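You operate a simulated robot arm through the tools that you are given. There is no shell and no other tool.

You are at the controls of a simulated two-armed robot. One attempt, no reset.

TASK
Wipe up the spill on the table with the striped cloth and put it back.

It is judged by the outcome, as a careful person would: the job done as asked, and still so three seconds after it is handed in. It fails if anything else is knocked over, pushed out of place, dropped, spilled or broken. Flat cloth is picked up by pressing the open fingertips on it (5 to 10 N) and closing them slowly along it; thin cloth reads only 2 to 8 mm in the jaws.

THE ROBOT
Two 7-joint arms with two-finger grippers on one trunk, on a base that moves. Base frame: it is fixed to the floor where the robot stands at the start and does not move with it; the origin is under the middle of the robot, x ahead of it, y to its left, z up; the surface under the hand at the start is at about z = 740. Lengths are in mm, angles in rad, forces in N, time in s.
The left shoulder is at the start at [24, 217, 1080], the right one opposite. With the tool pointing down near the work surface each hand reaches from about 160 to 760 mm from the robot's upright axis, wherever it stands, measured 20 degrees to its own side. Payload 2.2 kg a hand.
The TCP of each hand is the grasp point between the finger pads, 19 mm short of the fingertips. In the tool frame z runs along the fingers and y along their closing line. The gripper opens to 116 mm; its body begins 70 mm behind the TCP.
Orientation is told as [roll, pitch, yaw] about the base's x, y, z axes, in that order, counted from this pose: with the fingers straight down and closing along the base's y, the tool's x points along the base's -x, its y along +y and its z along -z.

THE INTERFACE
- The arms move only by the tool send_rows. It takes "left_steps", "right_steps" or both (then of equal length, played together; a hand with none holds still); each is one flat list of numbers, 7 for each row, row after row: the shift along the tool's x, y, z in mm, then the turn, a rotation vector about the tool's x, y, z in rad, then the opening, from 0 (shut) to 1 (fully open). In form: [tx, ty, tz, ax, ay, az, claw, tx, ty, tz, ax, ay, az, claw, ...]. A call has 1 to 20 rows; each row is the pose to reach, as a shift and turn from the pose commanded when the call began, along the tool's axes at that moment. A row lasts 0.2 s, in which the tool goes at most 50 mm and 0.15 rad; a call with a longer step from one row to the next is refused whole, and so is a gripper value outside its range. Where a pose cannot be reached the arm comes as near as it can. A force on the tool above 40 N (or 10 N above the force at the start of the call, whichever is more), or a blocked arm, ends the call early, and 0.2 s more pass. Each finger travels about 203.5 mm/s and halts on what it meets, pressing with about 24 N; the grip force reading is that of the motor and also rises with nothing between the fingers. The clock runs only during rows and for 0.2 s after the last one: add rows that repeat a pose to give the fingers time. It gives the time, the measured TCP pose, the force on the tool (base axes), the opening and the grip force at its end, in the units of the frame above (readings bear some noise), with the torque about the TCP (base axes, N m) and any sound that the robot's microphone picked up, and new pictures: "pictures" is both (left out), scene, wrist or none (wrist: the cameras of the hands that moved).
- Cameras (640 x 400 px; columns grow to the right, rows downward): "scene" is now at [122.9, 39.3, 1245.8]; the picture's right is [0.43, -0.90, -0.00], its down [-0.56, -0.27, -0.79] and it looks along [0.71, 0.34, -0.62] (base axes); focal length 267 px, centre (320, 200). "left" rides on the left gripper at [69, 15, -97] in its tool frame; the picture's right is [-0.21, 0.98, 0.00], its down [-0.76, -0.17, -0.63] and it looks along [-0.62, -0.14, 0.77] (tool axes); focal length 251 px, centre (320, 200). "right" rides on the right gripper at [69, -15, -97] in its tool frame; the picture's right is [0.21, 0.98, 0.00], its down [-0.76, 0.17, -0.63] and it looks along [-0.62, 0.14, 0.77] (tool axes); focal length 251 px, centre (320, 200). There is no depth. A picture from a camera that has moved, and an enlarged one, comes with that camera's place and axes in the base frame and with its lens.
- move_column(by): moves the trunk up (or, below 0, down) by that many mm; the arms and the scene camera ride with it, the base frame stays. It gives what a move gives, with no picture.
- steer(legs): drives the robot by 1 to 6 legs, each [ahead, left, turn to the left] in mm, mm and rad, along the robot's own axes; the way and the turn of a leg run together, so that a leg with both is an arc; at most 1500 mm and 3.142 rad a leg. The arms and the cameras ride along, it lands a little off, and it stops where it bumps. It gives what a move gives, and a new picture of the scene camera.
- aim_head(pan, tilt): turns the head with the scene camera to pan (to the left, within 1.396 rad either way) and tilt (down, from -0.506 to 1.204), counted from straight ahead of the robot. It gives what a move gives, and a new picture of the scene camera.
- zoom(camera, box): a new picture of the part [left, top, right, bottom] of that camera's present view, enlarged. It takes no simulated time.
- finish_job(): hands the job in; it is judged then, once.

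Places have to be worked out from the pictures, the camera data and where the tool is seen. Open the grippers and draw the arms clear of the work before you hand the job in, unless the task says otherwise.

The tools are called after "Emit:" by a JSON object that holds its "op" and its "data". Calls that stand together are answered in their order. send_rows: Moves the arms, as the interface text tells. Its arguments: {"type":"object","properties":{"left_steps":{"type":"array"},"right_steps":{"type":"array"},"pictures":{"type":"string","enum":["both","scene","wrist","none"]}},"required":[]} The other tools are called the same way: move_column (by) moves the trunk up or down; steer (legs) drives the base; aim_head (pan, tilt) turns the head that bears the scene camera; zoom (camera, box) takes an enlarged picture of a part of a camera's view; finish_job () hands the job in.

At the start:

```text
time_s: 0.0
left_eef_pos: [368.7, 353.7, 1006.2]
left_tcp_rot: [-0.001, 0.002, 0.0]
left_wrist_force: [-0.9, 0.9, 0.5]
left_torque: [0.0, 0.0, 0.0]
left_finger_gap: 116.0
left_grasp_force: 0.0
right_eef_pos: [533.8, -0.8, 959.9]
right_tcp_rot: [-0.002, 0.001, 0.001]
right_wrist_force: [-0.1, -0.2, 0.7]
right_torque: [-0.01, -0.03, 0.03]
right_finger_gap: 116.0
right_grasp_force: 0.0
trunk travel left (down, up): [-225.0, 265.0]
robot x, y, heading: [0.3, -3.4, 0.0]
head pan, tilt (commanded): [0.447, 0.663]
```

scene: 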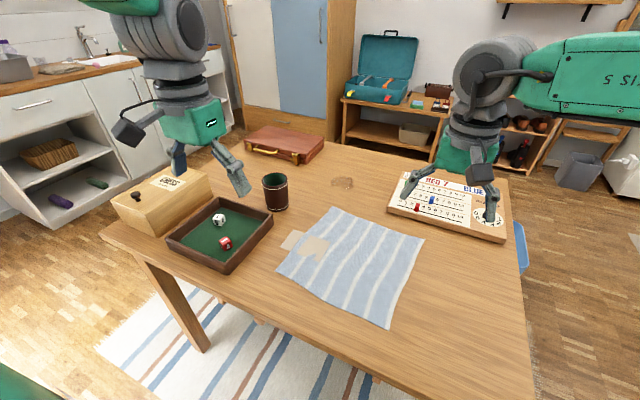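
right: 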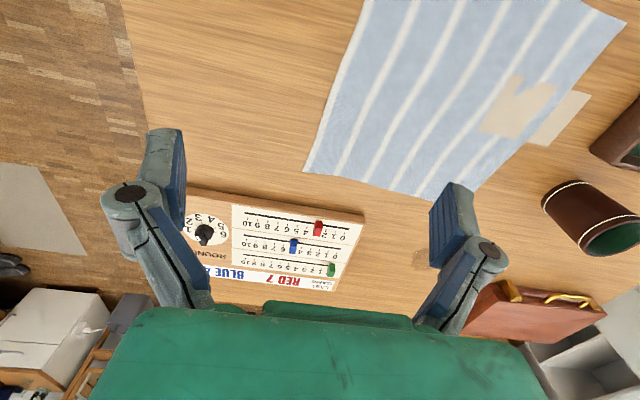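
left: 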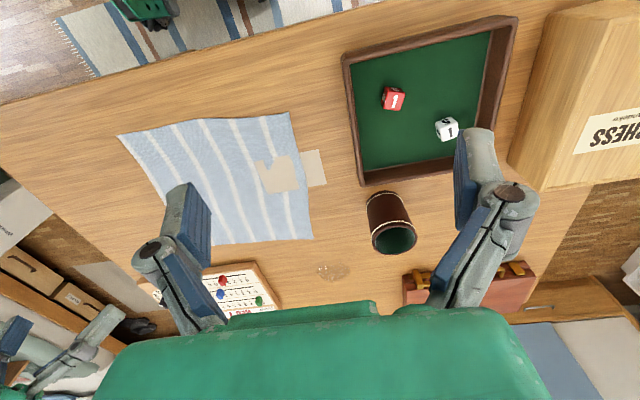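

The scene shows a striped cloth lying flat near the table's front edge, with a small brownish spot beyond it and a beige patch near the cloth. I'll zoom in to identify which one is the spill.

Emit:
{"op": "zoom", "data": {"camera": "scene", "box": [260, 150, 440, 340]}}

Emit:
{"op": "zoom", "data": {"camera": "left", "box": [110, 90, 450, 300]}}

Emit:
{"op": "zoom", "data": {"camera": "right", "box": [300, 0, 640, 290]}}

```text
2.11 times, centred on (350, 245) of scene
camera zoom: at [122.9, 39.3, 1245.8], right [0.43, -0.9, 0.0], down [-0.56, -0.27, -0.79], along [0.71, 0.34, -0.62], focal length 563 px, centre (257, 105)
```

zoom: 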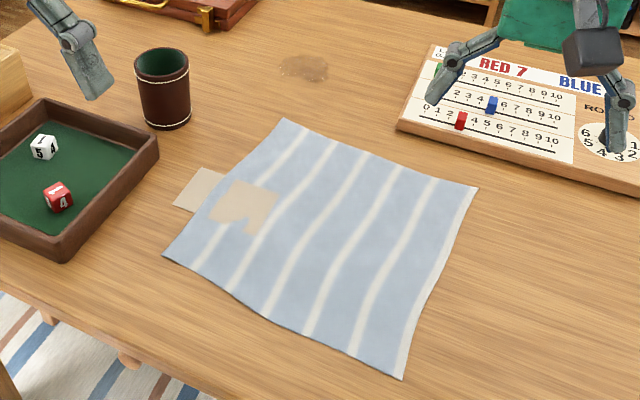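

```text
1.88 times, centred on (280, 195) of left
camera zoom: at [298.8, 369.3, 1102.9], right [0.21, 0.98, 0.0], down [0.76, -0.17, 0.63], along [0.62, -0.14, -0.78], focal length 473 px, centre (395, 209)
```

zoom: 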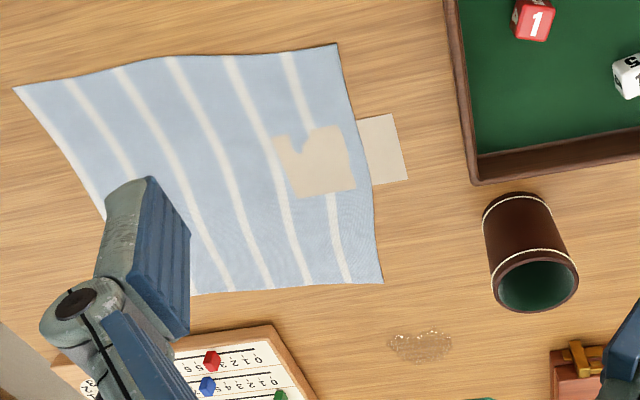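

```text
1.38 times, centred on (470, 145) of right
camera zoom: at [464.4, -17.1, 1056.6], right [-0.21, 0.98, 0.0], down [0.76, 0.17, 0.63], along [0.62, 0.14, -0.78], focal length 347 px, centre (113, 276)
```

zoom: 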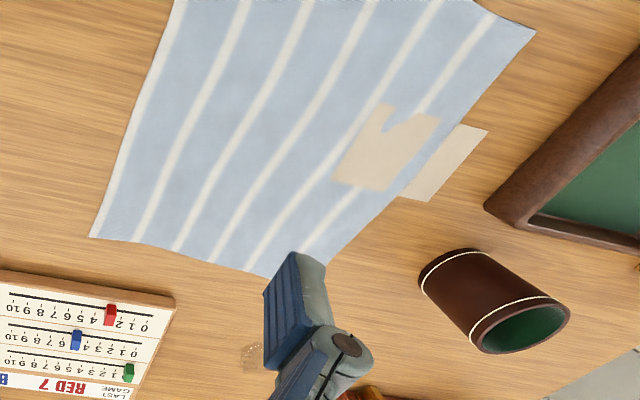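

The real spill is the small clear puddle at about [825, 290] on the table. A beige card sits partly under the cloth and must not move. The cloth spans roughly x 404–696 and y 3–296, and the spill is out of reach from here. I'll look down to check the table edge and the base clearance before driving.

Emit:
{"op": "aim_head", "data": {"pan": 0.0, "tilt": 1.15}}

```text
time_s: 0.9
left_eef_pos: [366.2, 354.5, 1008.2]
left_tcp_rot: [0.0, 0.0, 0.003]
left_wrist_force: [0.2, -0.8, -0.1]
left_torque: [-0.01, 0.01, 0.0]
left_finger_gap: 115.9
left_grasp_force: 0.1
right_eef_pos: [530.5, -0.5, 961.6]
right_tcp_rot: [0.001, -0.001, -0.001]
right_wrist_force: [0.9, 0.3, -0.9]
right_torque: [-0.01, 0.03, 0.0]
right_finger_gap: 116.1
right_grasp_force: 0.1
trunk travel left (down, up): [-225.0, 265.0]
robot x, y, heading: [-4.4, 0.9, -0.006]
head pan, tilt (commanded): [0.0, 1.15]
camera scene: at [104.6, 1.9, 1209.6], right [0.0, -1.0, 0.0], down [-0.91, 0.0, -0.41], along [0.41, 0.0, -0.91], focal length 267 px, centre (320, 200)
```

scene: 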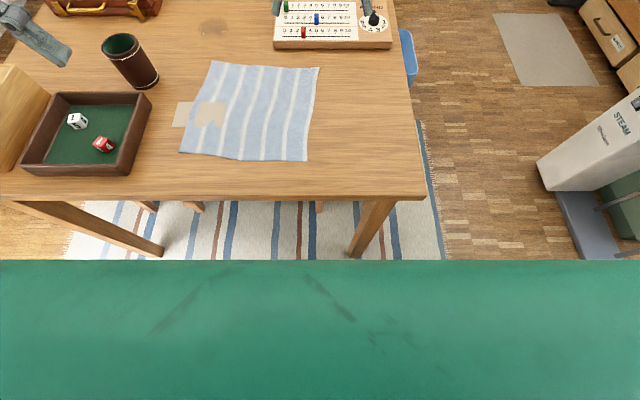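

The torso front is at about x ≈ 150–170 and the table edge at about x ≈ 318, with table legs near y ≈ −180 and 750. I'll shift left to get between the legs, then move ahead a little.

Emit:
{"op": "steer", "data": {"legs": [[0, 200, 0], [80, 0, 0]]}}

```text
time_s: 3.2
left_eef_pos: [450.0, 540.8, 1008.5]
left_tcp_rot: [0.005, 0.0, -0.007]
left_wrist_force: [0.4, -1.0, -0.7]
left_torque: [0.0, 0.04, -0.03]
left_finger_gap: 116.0
left_grasp_force: 0.1
right_eef_pos: [612.2, 186.1, 960.0]
right_tcp_rot: [0.005, 0.0, -0.004]
right_wrist_force: [0.0, -0.5, -0.9]
right_torque: [0.05, 0.03, 0.03]
right_finger_gap: 115.8
right_grasp_force: 0.1
trunk travel left (down, up): [-225.0, 265.0]
robot x, y, heading: [80.4, 195.7, -0.007]
head pan, tilt (commanded): [0.0, 1.15]
camera scene: at [185.9, 189.1, 1209.5], right [-0.01, -1.0, -0.01], down [-0.91, 0.01, -0.4], along [0.4, 0.0, -0.91], focal length 267 px, centre (320, 200)
```

scene: 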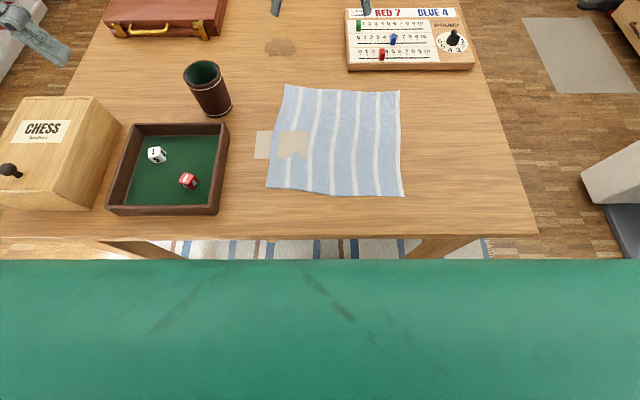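

No bump so far. The robot is at about [80, 196] and there is still some gap to the table edge. I'll go another 55 mm ahead so the far side of the spill is within reach, then tilt the head for a better working view.

Emit:
{"op": "steer", "data": {"legs": [[55, 0, 0.006]]}}

Emit:
{"op": "aim_head", "data": {"pan": 0.0, "tilt": 0.85}}

```text
time_s: 4.1
left_eef_pos: [497.9, 547.9, 1008.1]
left_tcp_rot: [-0.001, -0.002, 0.001]
left_wrist_force: [0.7, -1.2, -0.6]
left_torque: [0.0, 0.06, -0.01]
left_finger_gap: 115.9
left_grasp_force: 0.0
right_eef_pos: [663.2, 194.7, 961.5]
right_tcp_rot: [0.0, -0.001, 0.002]
right_wrist_force: [0.1, 1.1, -0.7]
right_torque: [-0.04, 0.07, 0.01]
right_finger_gap: 115.9
right_grasp_force: 0.2
trunk travel left (down, up): [-225.0, 265.0]
robot x, y, heading: [136.2, 196.4, 0.005]
head pan, tilt (commanded): [0.0, 1.15]
camera scene: at [237.9, 195.1, 1209.6], right [0.0, -1.0, 0.0], down [-0.91, 0.0, -0.4], along [0.4, 0.0, -0.91], focal length 267 px, centre (320, 200)
```

scene: 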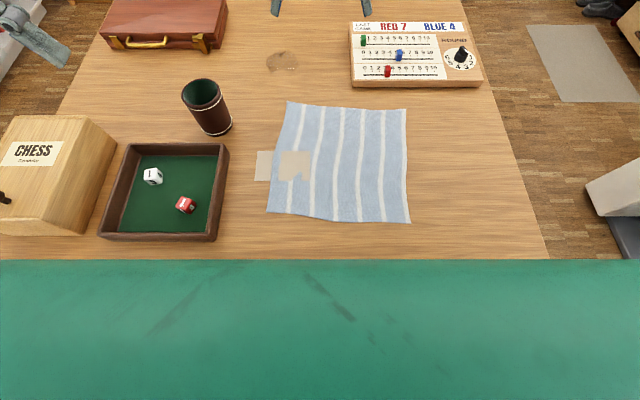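

```text
time_s: 4.9
left_eef_pos: [495.4, 548.2, 1009.3]
left_tcp_rot: [0.001, -0.005, 0.003]
left_wrist_force: [-0.3, 0.0, -0.6]
left_torque: [-0.02, 0.04, -0.01]
left_finger_gap: 115.8
left_grasp_force: 0.0
right_eef_pos: [659.3, 192.8, 963.8]
right_tcp_rot: [0.001, -0.004, 0.002]
right_wrist_force: [-0.5, -0.4, 0.3]
right_torque: [0.03, 0.0, -0.05]
right_finger_gap: 116.2
right_grasp_force: 0.1
trunk travel left (down, up): [-225.0, 265.0]
robot x, y, heading: [132.4, 195.0, -0.003]
head pan, tilt (commanded): [0.0, 0.85]
camera scene: at [255.7, 194.9, 1230.4], right [0.0, -1.0, 0.0], down [-0.75, 0.0, -0.66], along [0.66, 0.0, -0.75], focal length 267 px, centre (320, 200)
```

scene: 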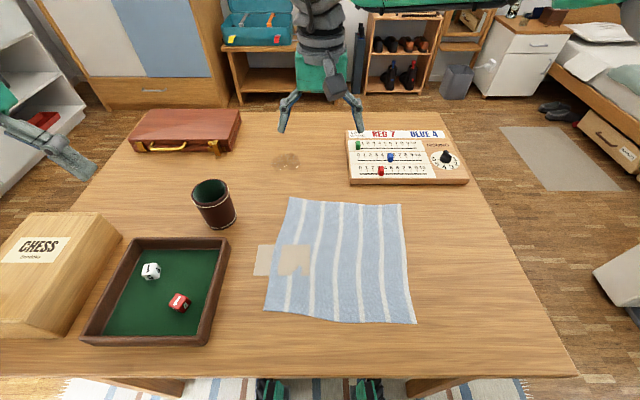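

The robot now stands at about [133, 195] with no bump. I'll zoom in for accurate positions of the cloth, card and spill.

Emit:
{"op": "zoom", "data": {"camera": "scene", "box": [240, 180, 440, 330]}}

Emit:
{"op": "zoom", "data": {"camera": "scene", "box": [120, 100, 480, 260]}}

```text
2.67 times, centred on (340, 255) of scene
camera zoom: at [255.7, 194.9, 1230.4], right [0.0, -1.0, 0.0], down [-0.75, 0.0, -0.66], along [0.66, 0.0, -0.75], focal length 713 px, centre (267, 53)
```

zoom: 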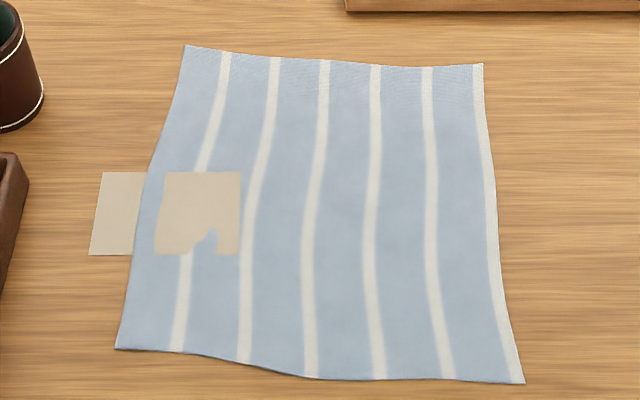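

```text
1.78 times, centred on (300, 180) of scene
camera zoom: at [255.7, 194.9, 1230.4], right [0.0, -1.0, 0.0], down [-0.75, 0.0, -0.66], along [0.66, 0.0, -0.75], focal length 475 px, centre (356, 236)
```

zoom: 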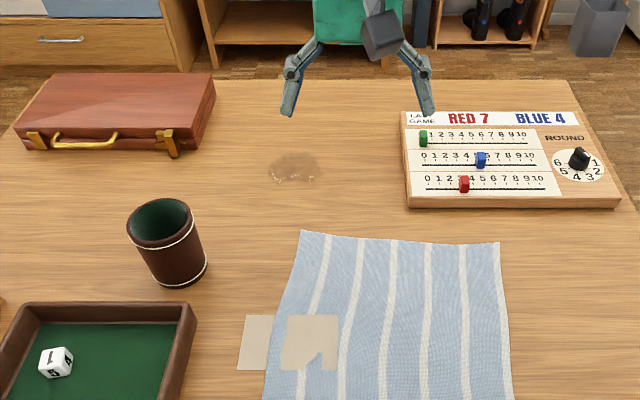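

Worked out positions:
- **Cloth corners:** A [695, 272], B [675, −1], C [401, 27], D [422, 296].
- **Card (under the cloth):** x 489–560, y 216–326.
- **Spill:** about x 794–868, y 251–332.
- **Scoreboard:** y < 123 at x > 743.
- **Cup:** near [635, 425].

I'll bring both hands above the far edge of the cloth, left at about [675, 245] and right at about [660, 30], with the fingers half open.

Emit:
{"op": "send_rows", "data": {"left_steps": [-20, -34, 0, 0, 0, 0, 0.9, -40, -67, 0, 0, 0, 0, 0.8, -60, -101, 0, 0, 0, 0, 0.7, -80, -135, 0, 0, 0, 0, 0.6, -99, -168, 0, 0, 0, 0, 0.5, -119, -202, 0, 0, 0, 0, 0.5, -139, -236, 0, 0, 0, 0, 0.5, -159, -269, 0, 0, 0, 0, 0.5, -179, -303, 0, 0, 0, 0, 0.5, -179, -303, 40, 0, 0, 0, 0.5, -179, -303, 80, 0, 0, 0, 0.5, -179, -303, 120, 0, 0, 0, 0.5, -179, -303, 159, 0, 0, 0, 0.5, -179, -303, 159, 0, 0, 0, 0.5], "right_steps": [0, -18, 0, 0, 0, 0, 0.9, 0, -36, 0, 0, 0, 0, 0.8, 0, -54, 0, 0, 0, 0, 0.7, 0, -72, 0, 0, 0, 0, 0.6, 0, -90, 0, 0, 0, 0, 0.5, 0, -109, 0, 0, 0, 0, 0.5, 0, -127, 0, 0, 0, 0, 0.5, 0, -145, 0, 0, 0, 0, 0.5, 0, -163, 0, 0, 0, 0, 0.5, 0, -163, 28, 0, 0, 0, 0.5, 0, -163, 56, 0, 0, 0, 0.5, 0, -163, 84, 0, 0, 0, 0.5, 0, -163, 112, 0, 0, 0, 0.5, 0, -163, 112, 0, 0, 0, 0.5], "pictures": "both"}}

```text
time_s: 7.9
left_eef_pos: [680.0, 251.0, 852.9]
left_tcp_rot: [-0.009, -0.005, 0.014]
left_wrist_force: [-0.1, 0.0, 0.0]
left_torque: [-0.05, -0.01, 0.03]
left_finger_gap: 58.2
left_grasp_force: 0.1
right_eef_pos: [660.3, 29.3, 851.9]
right_tcp_rot: [0.002, -0.008, 0.001]
right_wrist_force: [0.0, 0.9, 0.1]
right_torque: [-0.01, -0.05, -0.02]
right_finger_gap: 58.1
right_grasp_force: 0.0
trunk travel left (down, up): [-225.0, 265.0]
robot x, y, heading: [132.0, 191.6, -0.001]
head pan, tilt (commanded): [0.0, 0.85]
camera scene: at [256.5, 193.3, 1230.4], right [0.0, -1.0, 0.0], down [-0.75, 0.0, -0.66], along [0.66, 0.0, -0.75], focal length 267 px, centre (320, 200)
camera right: at [590.1, 13.1, 947.1], right [-0.22, 0.98, 0.0], down [0.75, 0.17, 0.64], along [0.62, 0.14, -0.77], focal length 251 px, centre (320, 200)
camera left: at [609.7, 265.0, 948.1], right [0.2, 0.98, -0.01], down [0.76, -0.15, 0.64], along [0.62, -0.13, -0.77], focal length 251 px, centre (320, 200)
```

scene: 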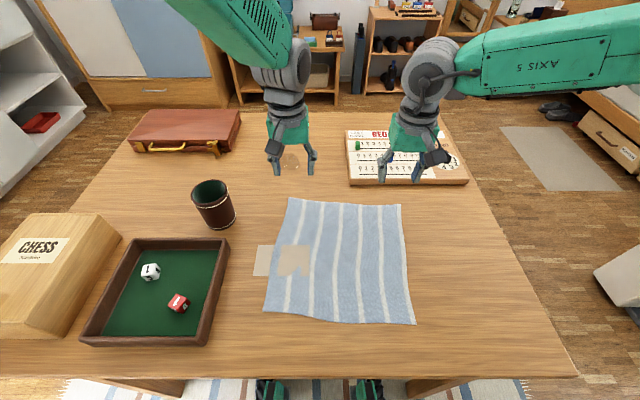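
right: 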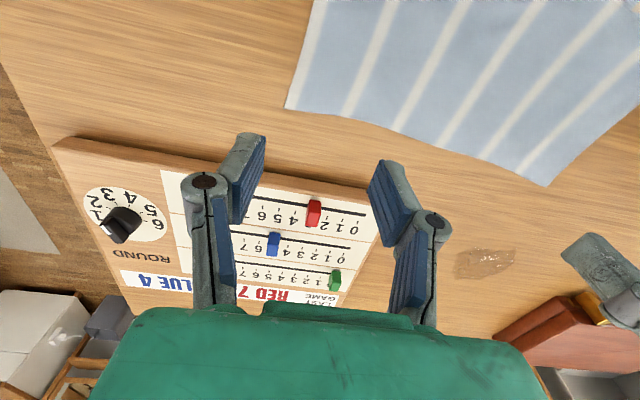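
left: 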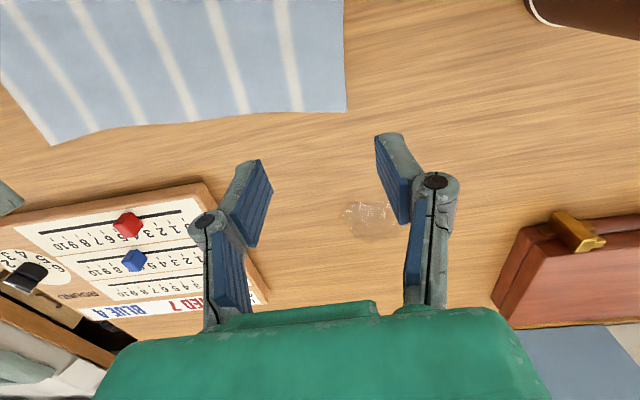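

The hands are where commanded, and the wrist cameras confirm corner A ≈ [690, 270] and corner B ≈ [670, 2]. I'll nudge both hands about 9 mm back so the fingers sit fully on the cloth, then descend to just above it.

Emit:
{"op": "send_rows", "data": {"left_steps": [9, -5, 20, 0, 0, 0, 0.5, 9, -5, 45, 0, 0, 0, 0.5, 9, -5, 65, 0, 0, 0, 0.5, 9, -5, 80, 0, 0, 0, 0.5, 9, -5, 82, 0, 0, 0, 0.5], "right_steps": [7, 0, 20, 0, 0, 0, 0.5, 7, 0, 45, 0, 0, 0, 0.5, 7, 0, 65, 0, 0, 0, 0.5, 7, 0, 80, 0, 0, 0, 0.5, 7, 0, 82, 0, 0, 0, 0.5], "pictures": "both"}}

```text
time_s: 9.1
left_eef_pos: [669.1, 244.9, 770.6]
left_tcp_rot: [-0.006, -0.004, 0.011]
left_wrist_force: [0.5, 0.5, -0.3]
left_torque: [-0.01, -0.05, -0.02]
left_finger_gap: 57.9
left_grasp_force: 0.1
right_eef_pos: [653.2, 29.2, 768.5]
right_tcp_rot: [0.003, -0.005, 0.001]
right_wrist_force: [-0.7, 0.6, 0.0]
right_torque: [-0.01, -0.02, 0.0]
right_finger_gap: 57.7
right_grasp_force: 0.1
trunk travel left (down, up): [-225.0, 265.0]
robot x, y, heading: [133.9, 190.3, 0.004]
head pan, tilt (commanded): [0.0, 0.85]
camera scene: at [257.3, 193.7, 1230.3], right [0.0, -1.0, 0.0], down [-0.75, 0.0, -0.66], along [0.66, 0.0, -0.75], focal length 267 px, centre (320, 200)
camera right: at [583.2, 13.2, 864.9], right [-0.22, 0.98, 0.0], down [0.75, 0.17, 0.64], along [0.62, 0.14, -0.77], focal length 251 px, centre (320, 200)
camera left: at [598.8, 260.0, 865.6], right [0.2, 0.98, 0.0], down [0.76, -0.15, 0.64], along [0.62, -0.13, -0.77], focal length 251 px, centre (320, 200)
```

scene: 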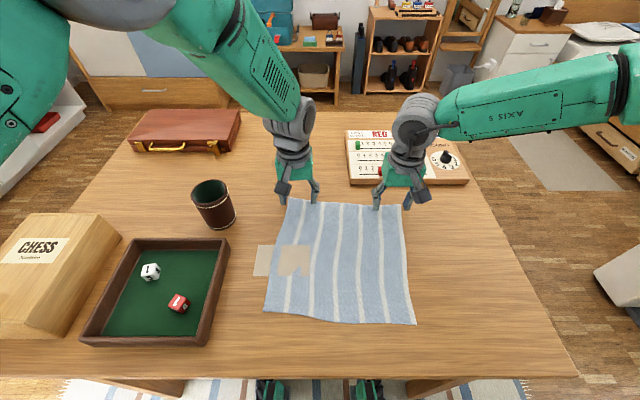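
right: 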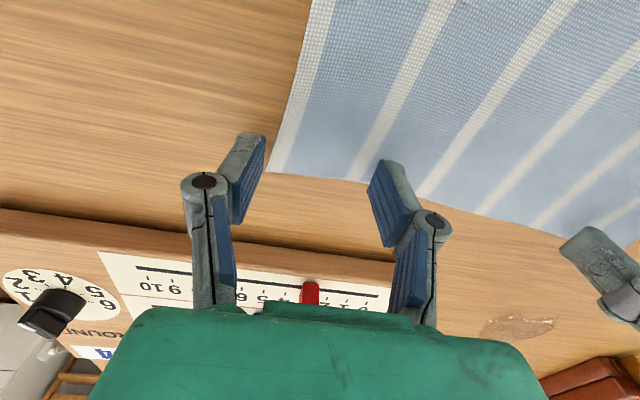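
left: 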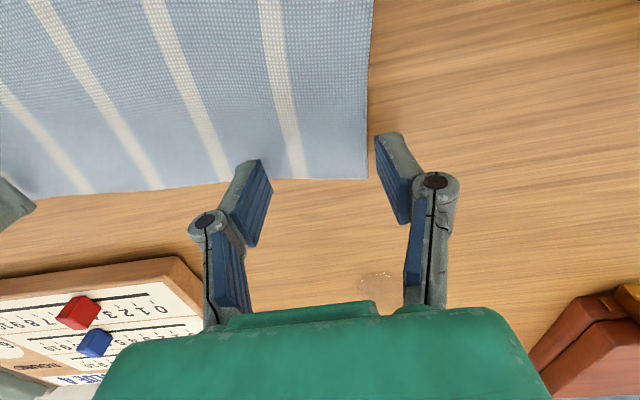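

The outer fingers would land just at the cloth's side borders, so I'll shift the left hand 20 mm right and the right hand 19 mm left and narrow the opening slightly. Then I'll lower close to contact.

Emit:
{"op": "send_rows", "data": {"left_steps": [0, -10, 0, 0, 0, 0, 0.42, 0, -20, 0, 0, 0, 0, 0.42, 0, -20, 4, 0, 0, 0, 0.42, 0, -20, 7, 0, 0, 0, 0.42, 0, -20, 9, 0, 0, 0, 0.42], "right_steps": [0, 10, 0, 0, 0, 0, 0.42, 0, 19, 0, 0, 0, 0, 0.42, 0, 19, 3, 0, 0, 0, 0.42, 0, 19, 6, 0, 0, 0, 0.42, 0, 19, 8, 0, 0, 0, 0.42], "pictures": "wrist"}}

```text
time_s: 10.3
left_eef_pos: [668.6, 221.2, 763.0]
left_tcp_rot: [-0.004, -0.009, 0.008]
left_wrist_force: [0.1, 0.6, 0.0]
left_torque: [-0.01, -0.03, 0.0]
left_finger_gap: 48.8
left_grasp_force: 0.1
right_eef_pos: [653.1, 50.0, 761.6]
right_tcp_rot: [0.004, -0.007, 0.002]
right_wrist_force: [-1.1, 0.0, 5.7]
right_torque: [-0.03, 0.01, -0.02]
right_finger_gap: 48.7
right_grasp_force: 0.2
trunk travel left (down, up): [-225.0, 265.0]
robot x, y, heading: [131.9, 197.6, -0.004]
head pan, tilt (commanded): [0.0, 0.85]
camera right: at [584.4, 32.6, 857.5], right [-0.22, 0.98, 0.0], down [0.75, 0.17, 0.64], along [0.62, 0.14, -0.77], focal length 251 px, centre (320, 200)
camera left: at [598.0, 236.7, 858.3], right [0.21, 0.98, 0.0], down [0.75, -0.16, 0.64], along [0.62, -0.13, -0.77], focal length 251 px, centre (320, 200)
```

right: 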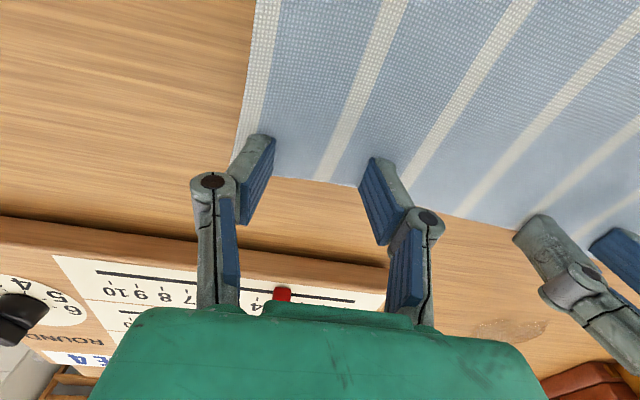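
left: 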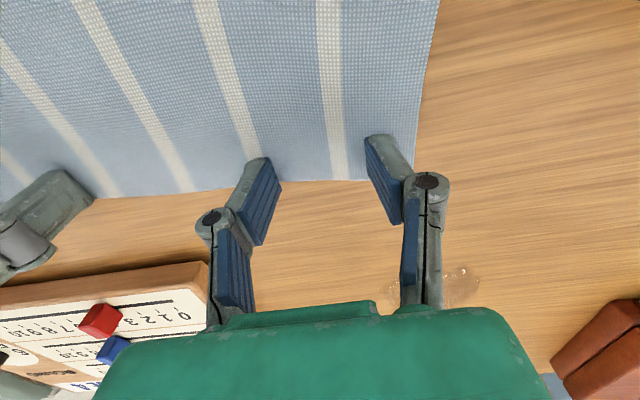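

The right hand is pressing at about 6 N, while the left hangs just above the cloth. I'll lower the left hand 2.5 mm to make contact.

Emit:
{"op": "send_rows", "data": {"left_steps": [0, 0, 1.5, 0, 0, 0, 0.42, 0, 0, 2.5, 0, 0, 0, 0.42], "right_steps": [0, 0, 0, 0, 0, 0, 0.42, 0, 0, 0, 0, 0, 0, 0.42], "pictures": "none"}}

```text
time_s: 10.9
left_eef_pos: [669.2, 221.4, 760.6]
left_tcp_rot: [0.0, -0.01, 0.008]
left_wrist_force: [1.5, -1.4, 13.6]
left_torque: [-0.11, 0.0, 0.04]
left_finger_gap: 49.6
left_grasp_force: 0.1
right_eef_pos: [653.4, 48.4, 762.0]
right_tcp_rot: [0.001, -0.006, 0.002]
right_wrist_force: [0.1, 1.5, 5.5]
right_torque: [0.0, 0.0, 0.0]
right_finger_gap: 48.7
right_grasp_force: 0.0
trunk travel left (down, up): [-225.0, 265.0]
robot x, y, heading: [129.8, 194.5, -0.002]
head pan, tilt (commanded): [0.0, 0.85]
```

The left hand is now at 13.6 N, a bit too hard. I'll ease it up 0.9 mm and begin closing both grippers slowly, checking forces partway.

Emit:
{"op": "send_rows", "data": {"left_steps": [0, 0, -0.9, 0, 0, 0, 0.42, 0, 0, -0.9, 0, 0, 0, 0.4, 0, 0, -0.9, 0, 0, 0, 0.38, 0, 0, -0.9, 0, 0, 0, 0.36, 0, 0, -0.9, 0, 0, 0, 0.34], "right_steps": [0, 0, 0.2, 0, 0, 0, 0.42, 0, 0, 0.2, 0, 0, 0, 0.4, 0, 0, 0.2, 0, 0, 0, 0.38, 0, 0, 0.2, 0, 0, 0, 0.36, 0, 0, 0.2, 0, 0, 0, 0.34], "pictures": "wrist"}}

```text
time_s: 12.1
left_eef_pos: [667.3, 222.2, 758.5]
left_tcp_rot: [-0.001, -0.005, 0.007]
left_wrist_force: [0.0, -0.6, 7.7]
left_torque: [0.0, -0.02, -0.05]
left_finger_gap: 41.4
left_grasp_force: 0.1
right_eef_pos: [654.1, 48.7, 760.7]
right_tcp_rot: [0.001, -0.005, 0.004]
right_wrist_force: [0.4, 0.2, 6.3]
right_torque: [-0.01, 0.0, -0.02]
right_finger_gap: 40.9
right_grasp_force: 0.0
trunk travel left (down, up): [-225.0, 265.0]
robot x, y, heading: [132.8, 196.8, 0.002]
head pan, tilt (commanded): [0.0, 0.85]
camera right: at [584.5, 32.3, 857.1], right [-0.22, 0.98, 0.0], down [0.75, 0.17, 0.64], along [0.62, 0.14, -0.77], focal length 251 px, centre (320, 200)
camera left: at [596.7, 237.5, 854.6], right [0.21, 0.98, 0.0], down [0.76, -0.16, 0.64], along [0.62, -0.13, -0.77], focal length 251 px, centre (320, 200)
```

right: 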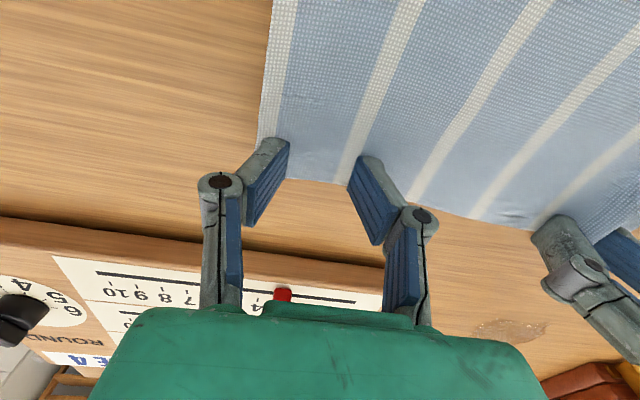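
left: 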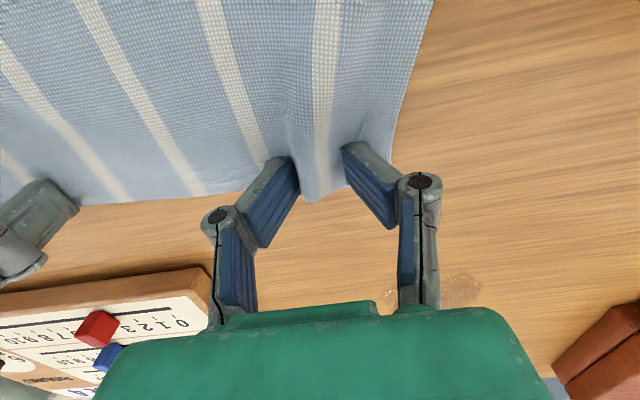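

Both hands hold 6–8 N and the cloth is starting to ruck up between the left fingers. I'll keep closing slowly.

Emit:
{"op": "send_rows", "data": {"left_steps": [0, 0, 0, 0, 0, 0, 0.32, 0, 0, 0, 0, 0, 0, 0.3, 0, 0, 0, 0, 0, 0, 0.28, 0, 0, 0, 0, 0, 0, 0.26, 0, 0, 0, 0, 0, 0, 0.24, 0, 0, 0, 0, 0, 0, 0.22], "right_steps": [0, 0, 0.3, 0, 0, 0, 0.32, 0, 0, 0.3, 0, 0, 0, 0.3, 0, 0, 0.3, 0, 0, 0, 0.28, 0, 0, 0.3, 0, 0, 0, 0.26, 0, 0, 0.3, 0, 0, 0, 0.24, 0, 0, 0.3, 0, 0, 0, 0.22], "pictures": "wrist"}}

```text
time_s: 13.5
left_eef_pos: [668.8, 223.0, 760.7]
left_tcp_rot: [-0.001, -0.007, 0.008]
left_wrist_force: [-0.2, -0.9, 9.7]
left_torque: [0.0, 0.0, 0.0]
left_finger_gap: 22.0
left_grasp_force: 0.0
right_eef_pos: [654.1, 48.7, 759.5]
right_tcp_rot: [0.002, -0.004, 0.001]
right_wrist_force: [0.7, 1.0, 3.4]
right_torque: [-0.05, 0.0, 0.01]
right_finger_gap: 22.2
right_grasp_force: 3.8
trunk travel left (down, up): [-225.0, 265.0]
robot x, y, heading: [130.9, 198.2, 0.003]
head pan, tilt (commanded): [0.0, 0.85]
camera right: at [584.8, 32.3, 856.5], right [-0.22, 0.98, 0.0], down [0.75, 0.17, 0.64], along [0.62, 0.14, -0.77], focal length 251 px, centre (320, 200)
camera left: at [597.3, 236.9, 855.9], right [0.21, 0.98, 0.0], down [0.75, -0.16, 0.64], along [0.62, -0.13, -0.77], focal length 251 px, centre (320, 200)
```

right: 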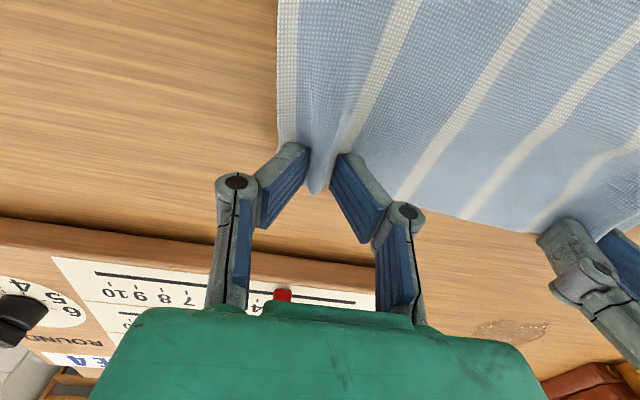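
left: 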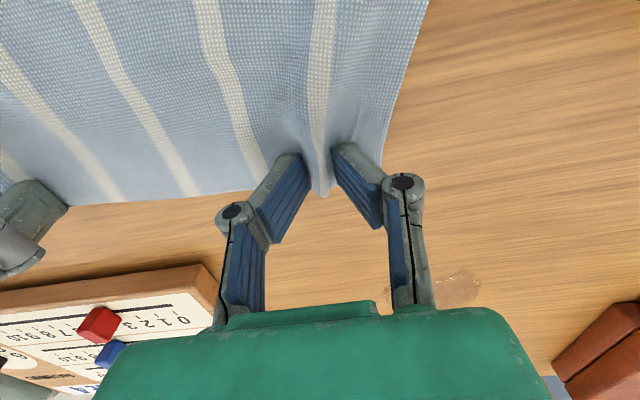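

A clean ridge of cloth now stands between the fingers of both hands. I'll close fully and hold for a moment.

Emit:
{"op": "send_rows", "data": {"left_steps": [0, 0, 0, 0, 0, 0, 0.2, 0, 0, 0, 0, 0, 0, 0.17, 0, 0, 0, 0, 0, 0, 0.14, 0, 0, 0, 0, 0, 0, 0.11, 0, 0, 0, 0, 0, 0, 0.08, 0, 0, 0, 0, 0, 0, 0.05, 0, 0, 0, 0, 0, 0, 0.02, 0, 0, 0, 0, 0, 0, 0.0, 0, 0, 0, 0, 0, 0, 0.0, 0, 0, 0, 0, 0, 0, 0.0], "right_steps": [0, 0, 0.3, 0, 0, 0, 0.2, 0, 0, 0.3, 0, 0, 0, 0.17, 0, 0, 0.3, 0, 0, 0, 0.14, 0, 0, 0.3, 0, 0, 0, 0.11, 0, 0, 0.3, 0, 0, 0, 0.08, 0, 0, 0.3, 0, 0, 0, 0.05, 0, 0, 0.3, 0, 0, 0, 0.02, 0, 0, 0.3, 0, 0, 0, 0.0, 0, 0, 0.3, 0, 0, 0, 0.0, 0, 0, 0.3, 0, 0, 0, 0.0], "pictures": "wrist"}}

```text
time_s: 15.7
left_eef_pos: [668.9, 222.2, 760.6]
left_tcp_rot: [0.0, -0.007, 0.007]
left_wrist_force: [1.5, -4.6, 14.3]
left_torque: [-0.12, -0.09, 0.0]
left_finger_gap: 3.4
left_grasp_force: 24.3
right_eef_pos: [652.3, 48.7, 760.4]
right_tcp_rot: [0.001, -0.006, 0.003]
right_wrist_force: [0.3, 3.9, 2.7]
right_torque: [0.06, -0.05, 0.01]
right_finger_gap: 3.5
right_grasp_force: 24.0
trunk travel left (down, up): [-225.0, 265.0]
robot x, y, heading: [133.4, 195.1, -0.002]
head pan, tilt (commanded): [0.0, 0.85]
camera right: at [584.1, 32.4, 856.8], right [-0.22, 0.98, 0.0], down [0.75, 0.17, 0.64], along [0.62, 0.14, -0.77], focal length 251 px, centre (320, 200)
camera left: at [597.3, 236.7, 856.0], right [0.21, 0.98, 0.0], down [0.75, -0.16, 0.64], along [0.62, -0.13, -0.77], focal length 251 px, centre (320, 200)
```

right: 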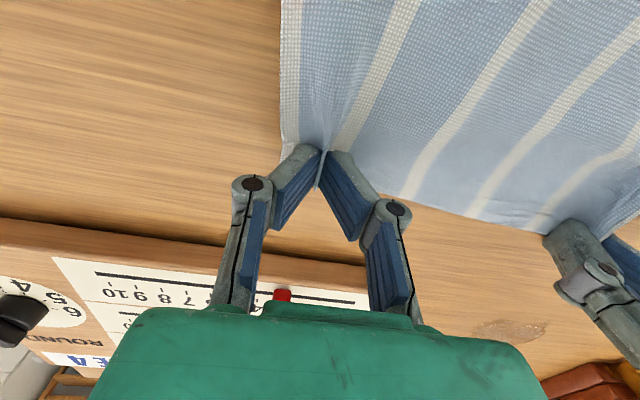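
left: 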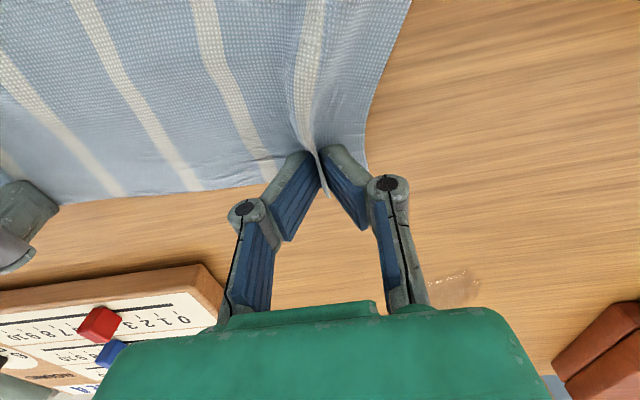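

Both grips read about 3.4 mm with cloth between the pads. I'll test-lift with a 45° up-and-back peel so the cloth rolls off the table without dragging on the card.

Emit:
{"op": "send_rows", "data": {"left_steps": [5, 0, -10, 0, 0, 0, 0, 15, 0, -20, 0, 0, 0, 0, 27, 0, -32, 0, 0, 0, 0, 40, 0, -45, 0, 0, 0, 0, 50, 0, -55, 0, 0, 0, 0, 50, 0, -55, 0, 0, 0, 0], "right_steps": [5, 0, -10, 0, 0, 0, 0, 15, 0, -20, 0, 0, 0, 0, 27, 0, -32, 0, 0, 0, 0, 40, 0, -45, 0, 0, 0, 0, 50, 0, -55, 0, 0, 0, 0, 50, 0, -55, 0, 0, 0, 0], "pictures": "both"}}

```text
time_s: 17.1
left_eef_pos: [608.1, 228.7, 790.7]
left_tcp_rot: [-0.016, 0.057, 0.034]
left_wrist_force: [0.1, -13.2, 1.9]
left_torque: [-0.28, -0.01, 0.05]
left_finger_gap: 3.8
left_grasp_force: 24.2
right_eef_pos: [602.6, 49.3, 814.2]
right_tcp_rot: [0.002, -0.006, 0.002]
right_wrist_force: [-0.2, 13.8, -1.6]
right_torque: [0.27, 0.04, 0.02]
right_finger_gap: 3.6
right_grasp_force: 23.6
trunk travel left (down, up): [-225.0, 265.0]
robot x, y, heading: [132.5, 196.5, 0.002]
head pan, tilt (commanded): [0.0, 0.85]
camera scene: at [257.2, 193.9, 1230.2], right [0.0, -1.0, 0.0], down [-0.75, 0.0, -0.66], along [0.66, 0.0, -0.75], focal length 267 px, centre (320, 200)
camera right: at [533.8, 33.9, 910.6], right [-0.22, 0.98, 0.0], down [0.75, 0.17, 0.64], along [0.62, 0.14, -0.77], focal length 251 px, centre (320, 200)
camera left: at [542.4, 243.9, 889.6], right [0.18, 0.98, -0.03], down [0.8, -0.13, 0.59], along [0.58, -0.13, -0.81], focal length 251 px, centre (320, 200)
```

scene: 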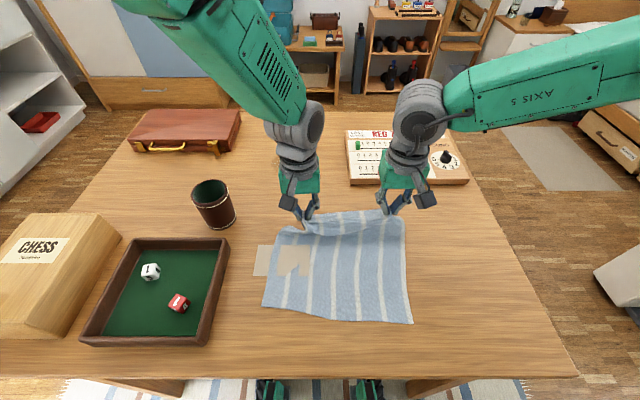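
right: 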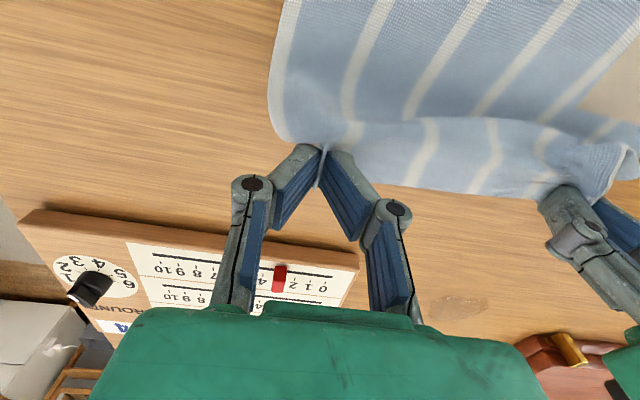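
left: 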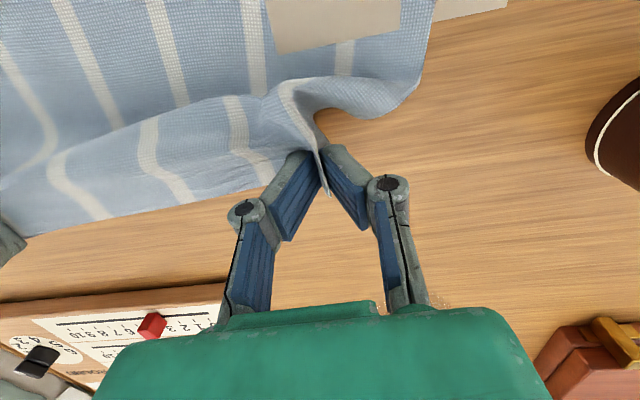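

The cloth lifts well, but there is about 13 N of tension between the hands, and the left hand lags its commanded pose. I'll bring the hands about 24 mm closer to slacken the cloth and see whether the left arm settles.

Emit:
{"op": "send_rows", "data": {"left_steps": [0, -4, 0, 0, 0, 0, 0, 0, -8, 0, 0, 0, 0, 0, 0, -12, 0, 0, 0, 0, 0, 0, -12, 0, 0, 0, 0, 0], "right_steps": [0, 4, 0, 0, 0, 0, 0, 0, 8, 0, 0, 0, 0, 0, 0, 12, 0, 0, 0, 0, 0, 0, 12, 0, 0, 0, 0, 0], "pictures": "both"}}

```text
time_s: 18.1
left_eef_pos: [618.3, 219.6, 803.0]
left_tcp_rot: [-0.016, 0.03, 0.036]
left_wrist_force: [1.0, 0.8, 0.0]
left_torque: [-0.01, 0.03, -0.03]
left_finger_gap: 3.3
left_grasp_force: 23.9
right_eef_pos: [602.3, 60.3, 815.2]
right_tcp_rot: [0.0, -0.005, 0.001]
right_wrist_force: [-0.7, 0.7, -0.6]
right_torque: [0.0, 0.01, 0.02]
right_finger_gap: 3.4
right_grasp_force: 23.5
trunk travel left (down, up): [-225.0, 265.0]
robot x, y, heading: [130.5, 194.3, 0.007]
head pan, tilt (commanded): [0.0, 0.85]
camera scene: at [257.1, 193.8, 1230.3], right [0.0, -1.0, 0.0], down [-0.75, 0.0, -0.66], along [0.66, 0.0, -0.75], focal length 267 px, centre (320, 200)
camera right: at [533.6, 44.6, 911.3], right [-0.22, 0.98, 0.0], down [0.75, 0.17, 0.64], along [0.62, 0.14, -0.77], focal length 251 px, centre (320, 200)
camera left: at [549.7, 233.9, 900.2], right [0.18, 0.98, -0.02], down [0.78, -0.13, 0.61], along [0.6, -0.13, -0.79], focal length 251 px, centre (320, 200)
```

scene: 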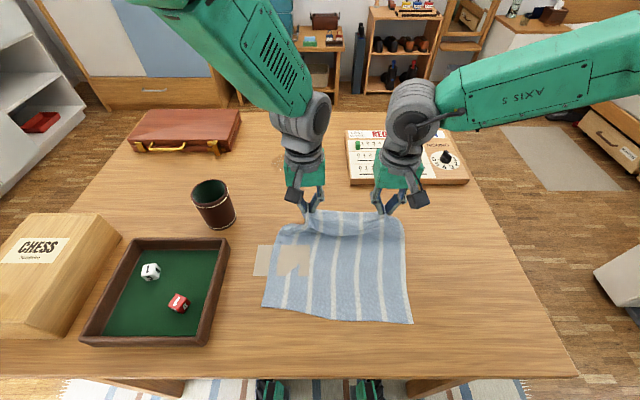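
right: 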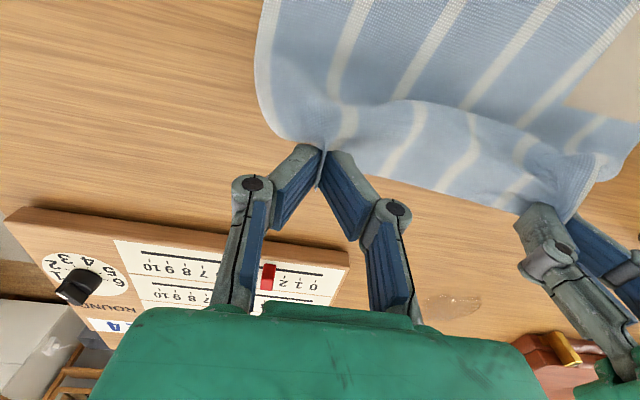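
left: 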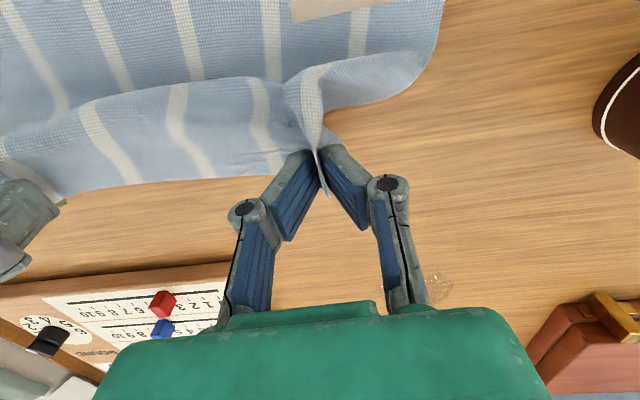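

The tension is gone, but the left arm still sits about 12 mm off its command. It is working across the robot's centre line and is probably near a joint limit. Instead of forcing the arms, I'll continue the peel with the body, raising the trunk and backing the base in alternating steps.

Emit:
{"op": "move_column", "data": {"by": 35}}

```text
time_s: 18.9
left_eef_pos: [620.5, 218.4, 843.5]
left_tcp_rot: [-0.022, 0.018, 0.038]
left_wrist_force: [0.2, -0.3, 0.4]
left_torque: [0.0, -0.04, 0.0]
left_finger_gap: 3.7
left_grasp_force: 24.0
right_eef_pos: [603.7, 61.8, 850.1]
right_tcp_rot: [0.001, -0.004, 0.002]
right_wrist_force: [0.0, -0.4, -0.3]
right_torque: [0.0, 0.03, 0.01]
right_finger_gap: 3.3
right_grasp_force: 24.2
trunk travel left (down, up): [-260.0, 230.0]
robot x, y, heading: [131.5, 194.4, 0.002]
head pan, tilt (commanded): [0.0, 0.85]
```

The column lift went well and the left arm is slowly converging. Now I'll back the base 45 mm.

Emit:
{"op": "steer", "data": {"legs": [[-45, 0, 0]]}}

```text
time_s: 19.8
left_eef_pos: [576.3, 217.1, 847.9]
left_tcp_rot: [-0.023, 0.013, 0.038]
left_wrist_force: [2.2, 5.5, -0.8]
left_torque: [0.04, -0.03, 0.01]
left_finger_gap: 3.4
left_grasp_force: 23.9
right_eef_pos: [555.3, 61.2, 850.3]
right_tcp_rot: [0.002, -0.005, 0.001]
right_wrist_force: [-3.2, -0.1, 3.5]
right_torque: [-0.02, 0.04, 0.0]
right_finger_gap: 3.5
right_grasp_force: 23.9
trunk travel left (down, up): [-260.0, 230.0]
robot x, y, heading: [87.2, 195.8, 0.0]
head pan, tilt (commanded): [0.0, 0.85]
camera scene: at [211.3, 193.1, 1265.3], right [0.0, -1.0, 0.0], down [-0.75, 0.0, -0.66], along [0.66, 0.0, -0.75], focal length 267 px, centre (320, 200)
```

scene: 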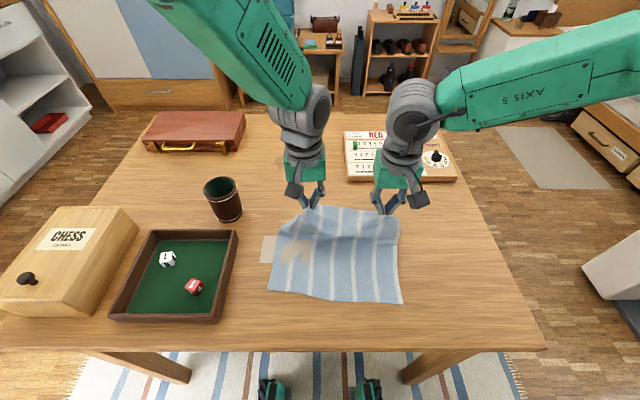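

The peel works well. The card's exposed tab hasn't moved, and both hands are near z ≈ 849. I'll continue with up 55, then back 55.

Emit:
{"op": "move_column", "data": {"by": 55}}

Emit:
{"op": "steer", "data": {"legs": [[-55, 0, 0]]}}

```text
time_s: 20.8
left_eef_pos: [574.4, 219.9, 903.4]
left_tcp_rot: [-0.032, 0.014, 0.045]
left_wrist_force: [0.7, 0.5, -0.5]
left_torque: [-0.02, -0.01, 0.01]
left_finger_gap: 3.7
left_grasp_force: 23.8
right_eef_pos: [554.5, 62.5, 906.7]
right_tcp_rot: [0.001, -0.009, 0.002]
right_wrist_force: [-0.2, -0.3, -0.1]
right_torque: [-0.08, 0.0, 0.0]
right_finger_gap: 3.8
right_grasp_force: 23.8
trunk travel left (down, up): [-315.0, 175.0]
robot x, y, heading: [86.9, 194.2, 0.002]
head pan, tilt (commanded): [0.0, 0.85]
```

```text
time_s: 21.7
left_eef_pos: [521.1, 221.2, 903.9]
left_tcp_rot: [-0.032, 0.013, 0.047]
left_wrist_force: [-0.7, 0.6, -1.0]
left_torque: [-0.05, -0.03, 0.03]
left_finger_gap: 3.4
left_grasp_force: 23.5
right_eef_pos: [500.1, 60.6, 907.9]
right_tcp_rot: [0.001, -0.01, 0.003]
right_wrist_force: [-0.6, -0.5, 0.3]
right_torque: [0.02, 0.02, -0.01]
right_finger_gap: 3.3
right_grasp_force: 24.1
trunk travel left (down, up): [-315.0, 175.0]
robot x, y, heading: [34.7, 196.9, 0.003]
head pan, tilt (commanded): [0.0, 0.85]
camera scene: at [159.4, 193.0, 1320.1], right [0.0, -1.0, 0.0], down [-0.76, 0.0, -0.66], along [0.66, 0.0, -0.76], focal length 267 px, centre (320, 200)
```

scene: 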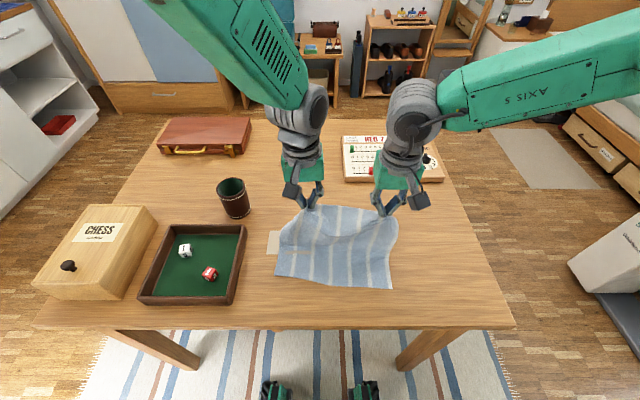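

The lift is going smoothly and forces are near zero. I'll do two more rounds to take the cloth completely off the table.

Emit:
{"op": "move_column", "data": {"by": 55}}

Emit:
{"op": "steer", "data": {"legs": [[-55, 0, 0]]}}

Emit:
{"op": "move_column", "data": {"by": 60}}

Emit:
{"op": "steer", "data": {"legs": [[-40, 0, 0]]}}

```text
time_s: 22.7
left_eef_pos: [518.6, 222.1, 961.4]
left_tcp_rot: [-0.035, 0.008, 0.05]
left_wrist_force: [-0.6, 0.5, 0.3]
left_torque: [-0.02, 0.0, 0.02]
left_finger_gap: 3.5
left_grasp_force: 23.8
right_eef_pos: [497.7, 61.3, 963.4]
right_tcp_rot: [0.0, -0.011, 0.002]
right_wrist_force: [0.5, 0.2, -0.3]
right_torque: [-0.02, 0.04, 0.0]
right_finger_gap: 3.5
right_grasp_force: 24.2
trunk travel left (down, up): [-370.0, 120.0]
robot x, y, heading: [35.8, 196.0, 0.004]
head pan, tilt (commanded): [0.0, 0.85]
```

```text
time_s: 23.6
left_eef_pos: [464.1, 222.9, 958.0]
left_tcp_rot: [-0.033, 0.017, 0.054]
left_wrist_force: [0.2, -0.1, -1.0]
left_torque: [-0.03, 0.01, 0.01]
left_finger_gap: 3.6
left_grasp_force: 24.0
right_eef_pos: [443.3, 62.1, 963.9]
right_tcp_rot: [0.0, -0.013, -0.001]
right_wrist_force: [0.6, -0.3, -0.1]
right_torque: [0.01, -0.04, -0.03]
right_finger_gap: 3.6
right_grasp_force: 23.5
trunk travel left (down, up): [-370.0, 120.0]
robot x, y, heading: [-19.6, 194.4, -0.005]
head pan, tilt (commanded): [0.0, 0.85]
camera scene: at [106.9, 193.2, 1374.9], right [0.0, -1.0, 0.0], down [-0.76, 0.0, -0.65], along [0.65, 0.0, -0.76], focal length 267 px, centre (320, 200)
```

scene: 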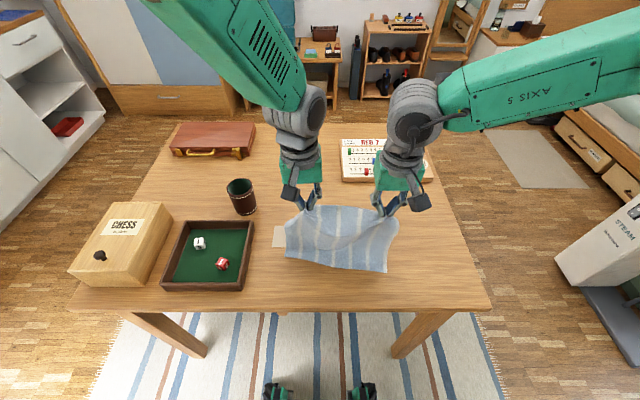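

```text
time_s: 24.6
left_eef_pos: [460.0, 223.9, 1021.0]
left_tcp_rot: [-0.036, 0.011, 0.054]
left_wrist_force: [-0.1, -1.2, -0.4]
left_torque: [-0.03, -0.01, 0.01]
left_finger_gap: 3.9
left_grasp_force: 24.3
right_eef_pos: [439.2, 62.2, 1025.4]
right_tcp_rot: [0.001, -0.017, -0.001]
right_wrist_force: [0.6, -0.4, -1.3]
right_torque: [0.01, -0.03, 0.0]
right_finger_gap: 3.4
right_grasp_force: 24.1
trunk travel left (down, up): [-430.0, 60.0]
robot x, y, heading: [-18.9, 195.0, -0.0]
head pan, tilt (commanded): [0.0, 0.85]
```

```text
time_s: 25.5
left_eef_pos: [423.8, 226.6, 1015.7]
left_tcp_rot: [-0.031, 0.018, 0.056]
left_wrist_force: [0.3, 0.2, -1.5]
left_torque: [-0.05, 0.0, 0.02]
left_finger_gap: 3.5
left_grasp_force: 24.6
right_eef_pos: [402.0, 62.2, 1023.0]
right_tcp_rot: [0.0, -0.012, 0.0]
right_wrist_force: [-0.1, -0.2, -0.5]
right_torque: [0.0, 0.0, -0.01]
right_finger_gap: 3.5
right_grasp_force: 23.9
trunk travel left (down, up): [-430.0, 60.0]
robot x, y, heading: [-56.8, 194.9, 0.005]
head pan, tilt (commanded): [0.0, 0.85]
camera scene: at [72.4, 193.4, 1434.5], right [0.0, -1.0, 0.0], down [-0.76, 0.0, -0.65], along [0.65, 0.0, -0.76], focal length 267 px, centre (320, 200)
```

scene: 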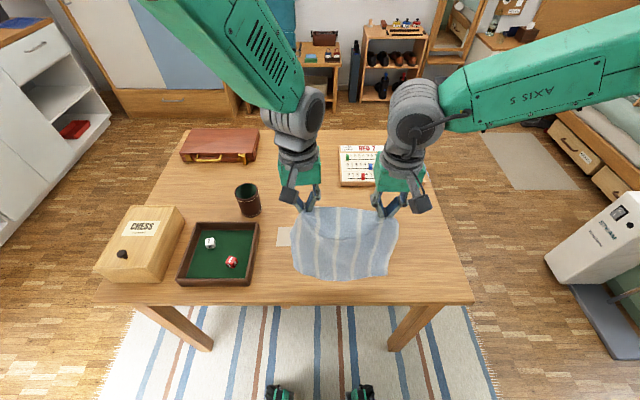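

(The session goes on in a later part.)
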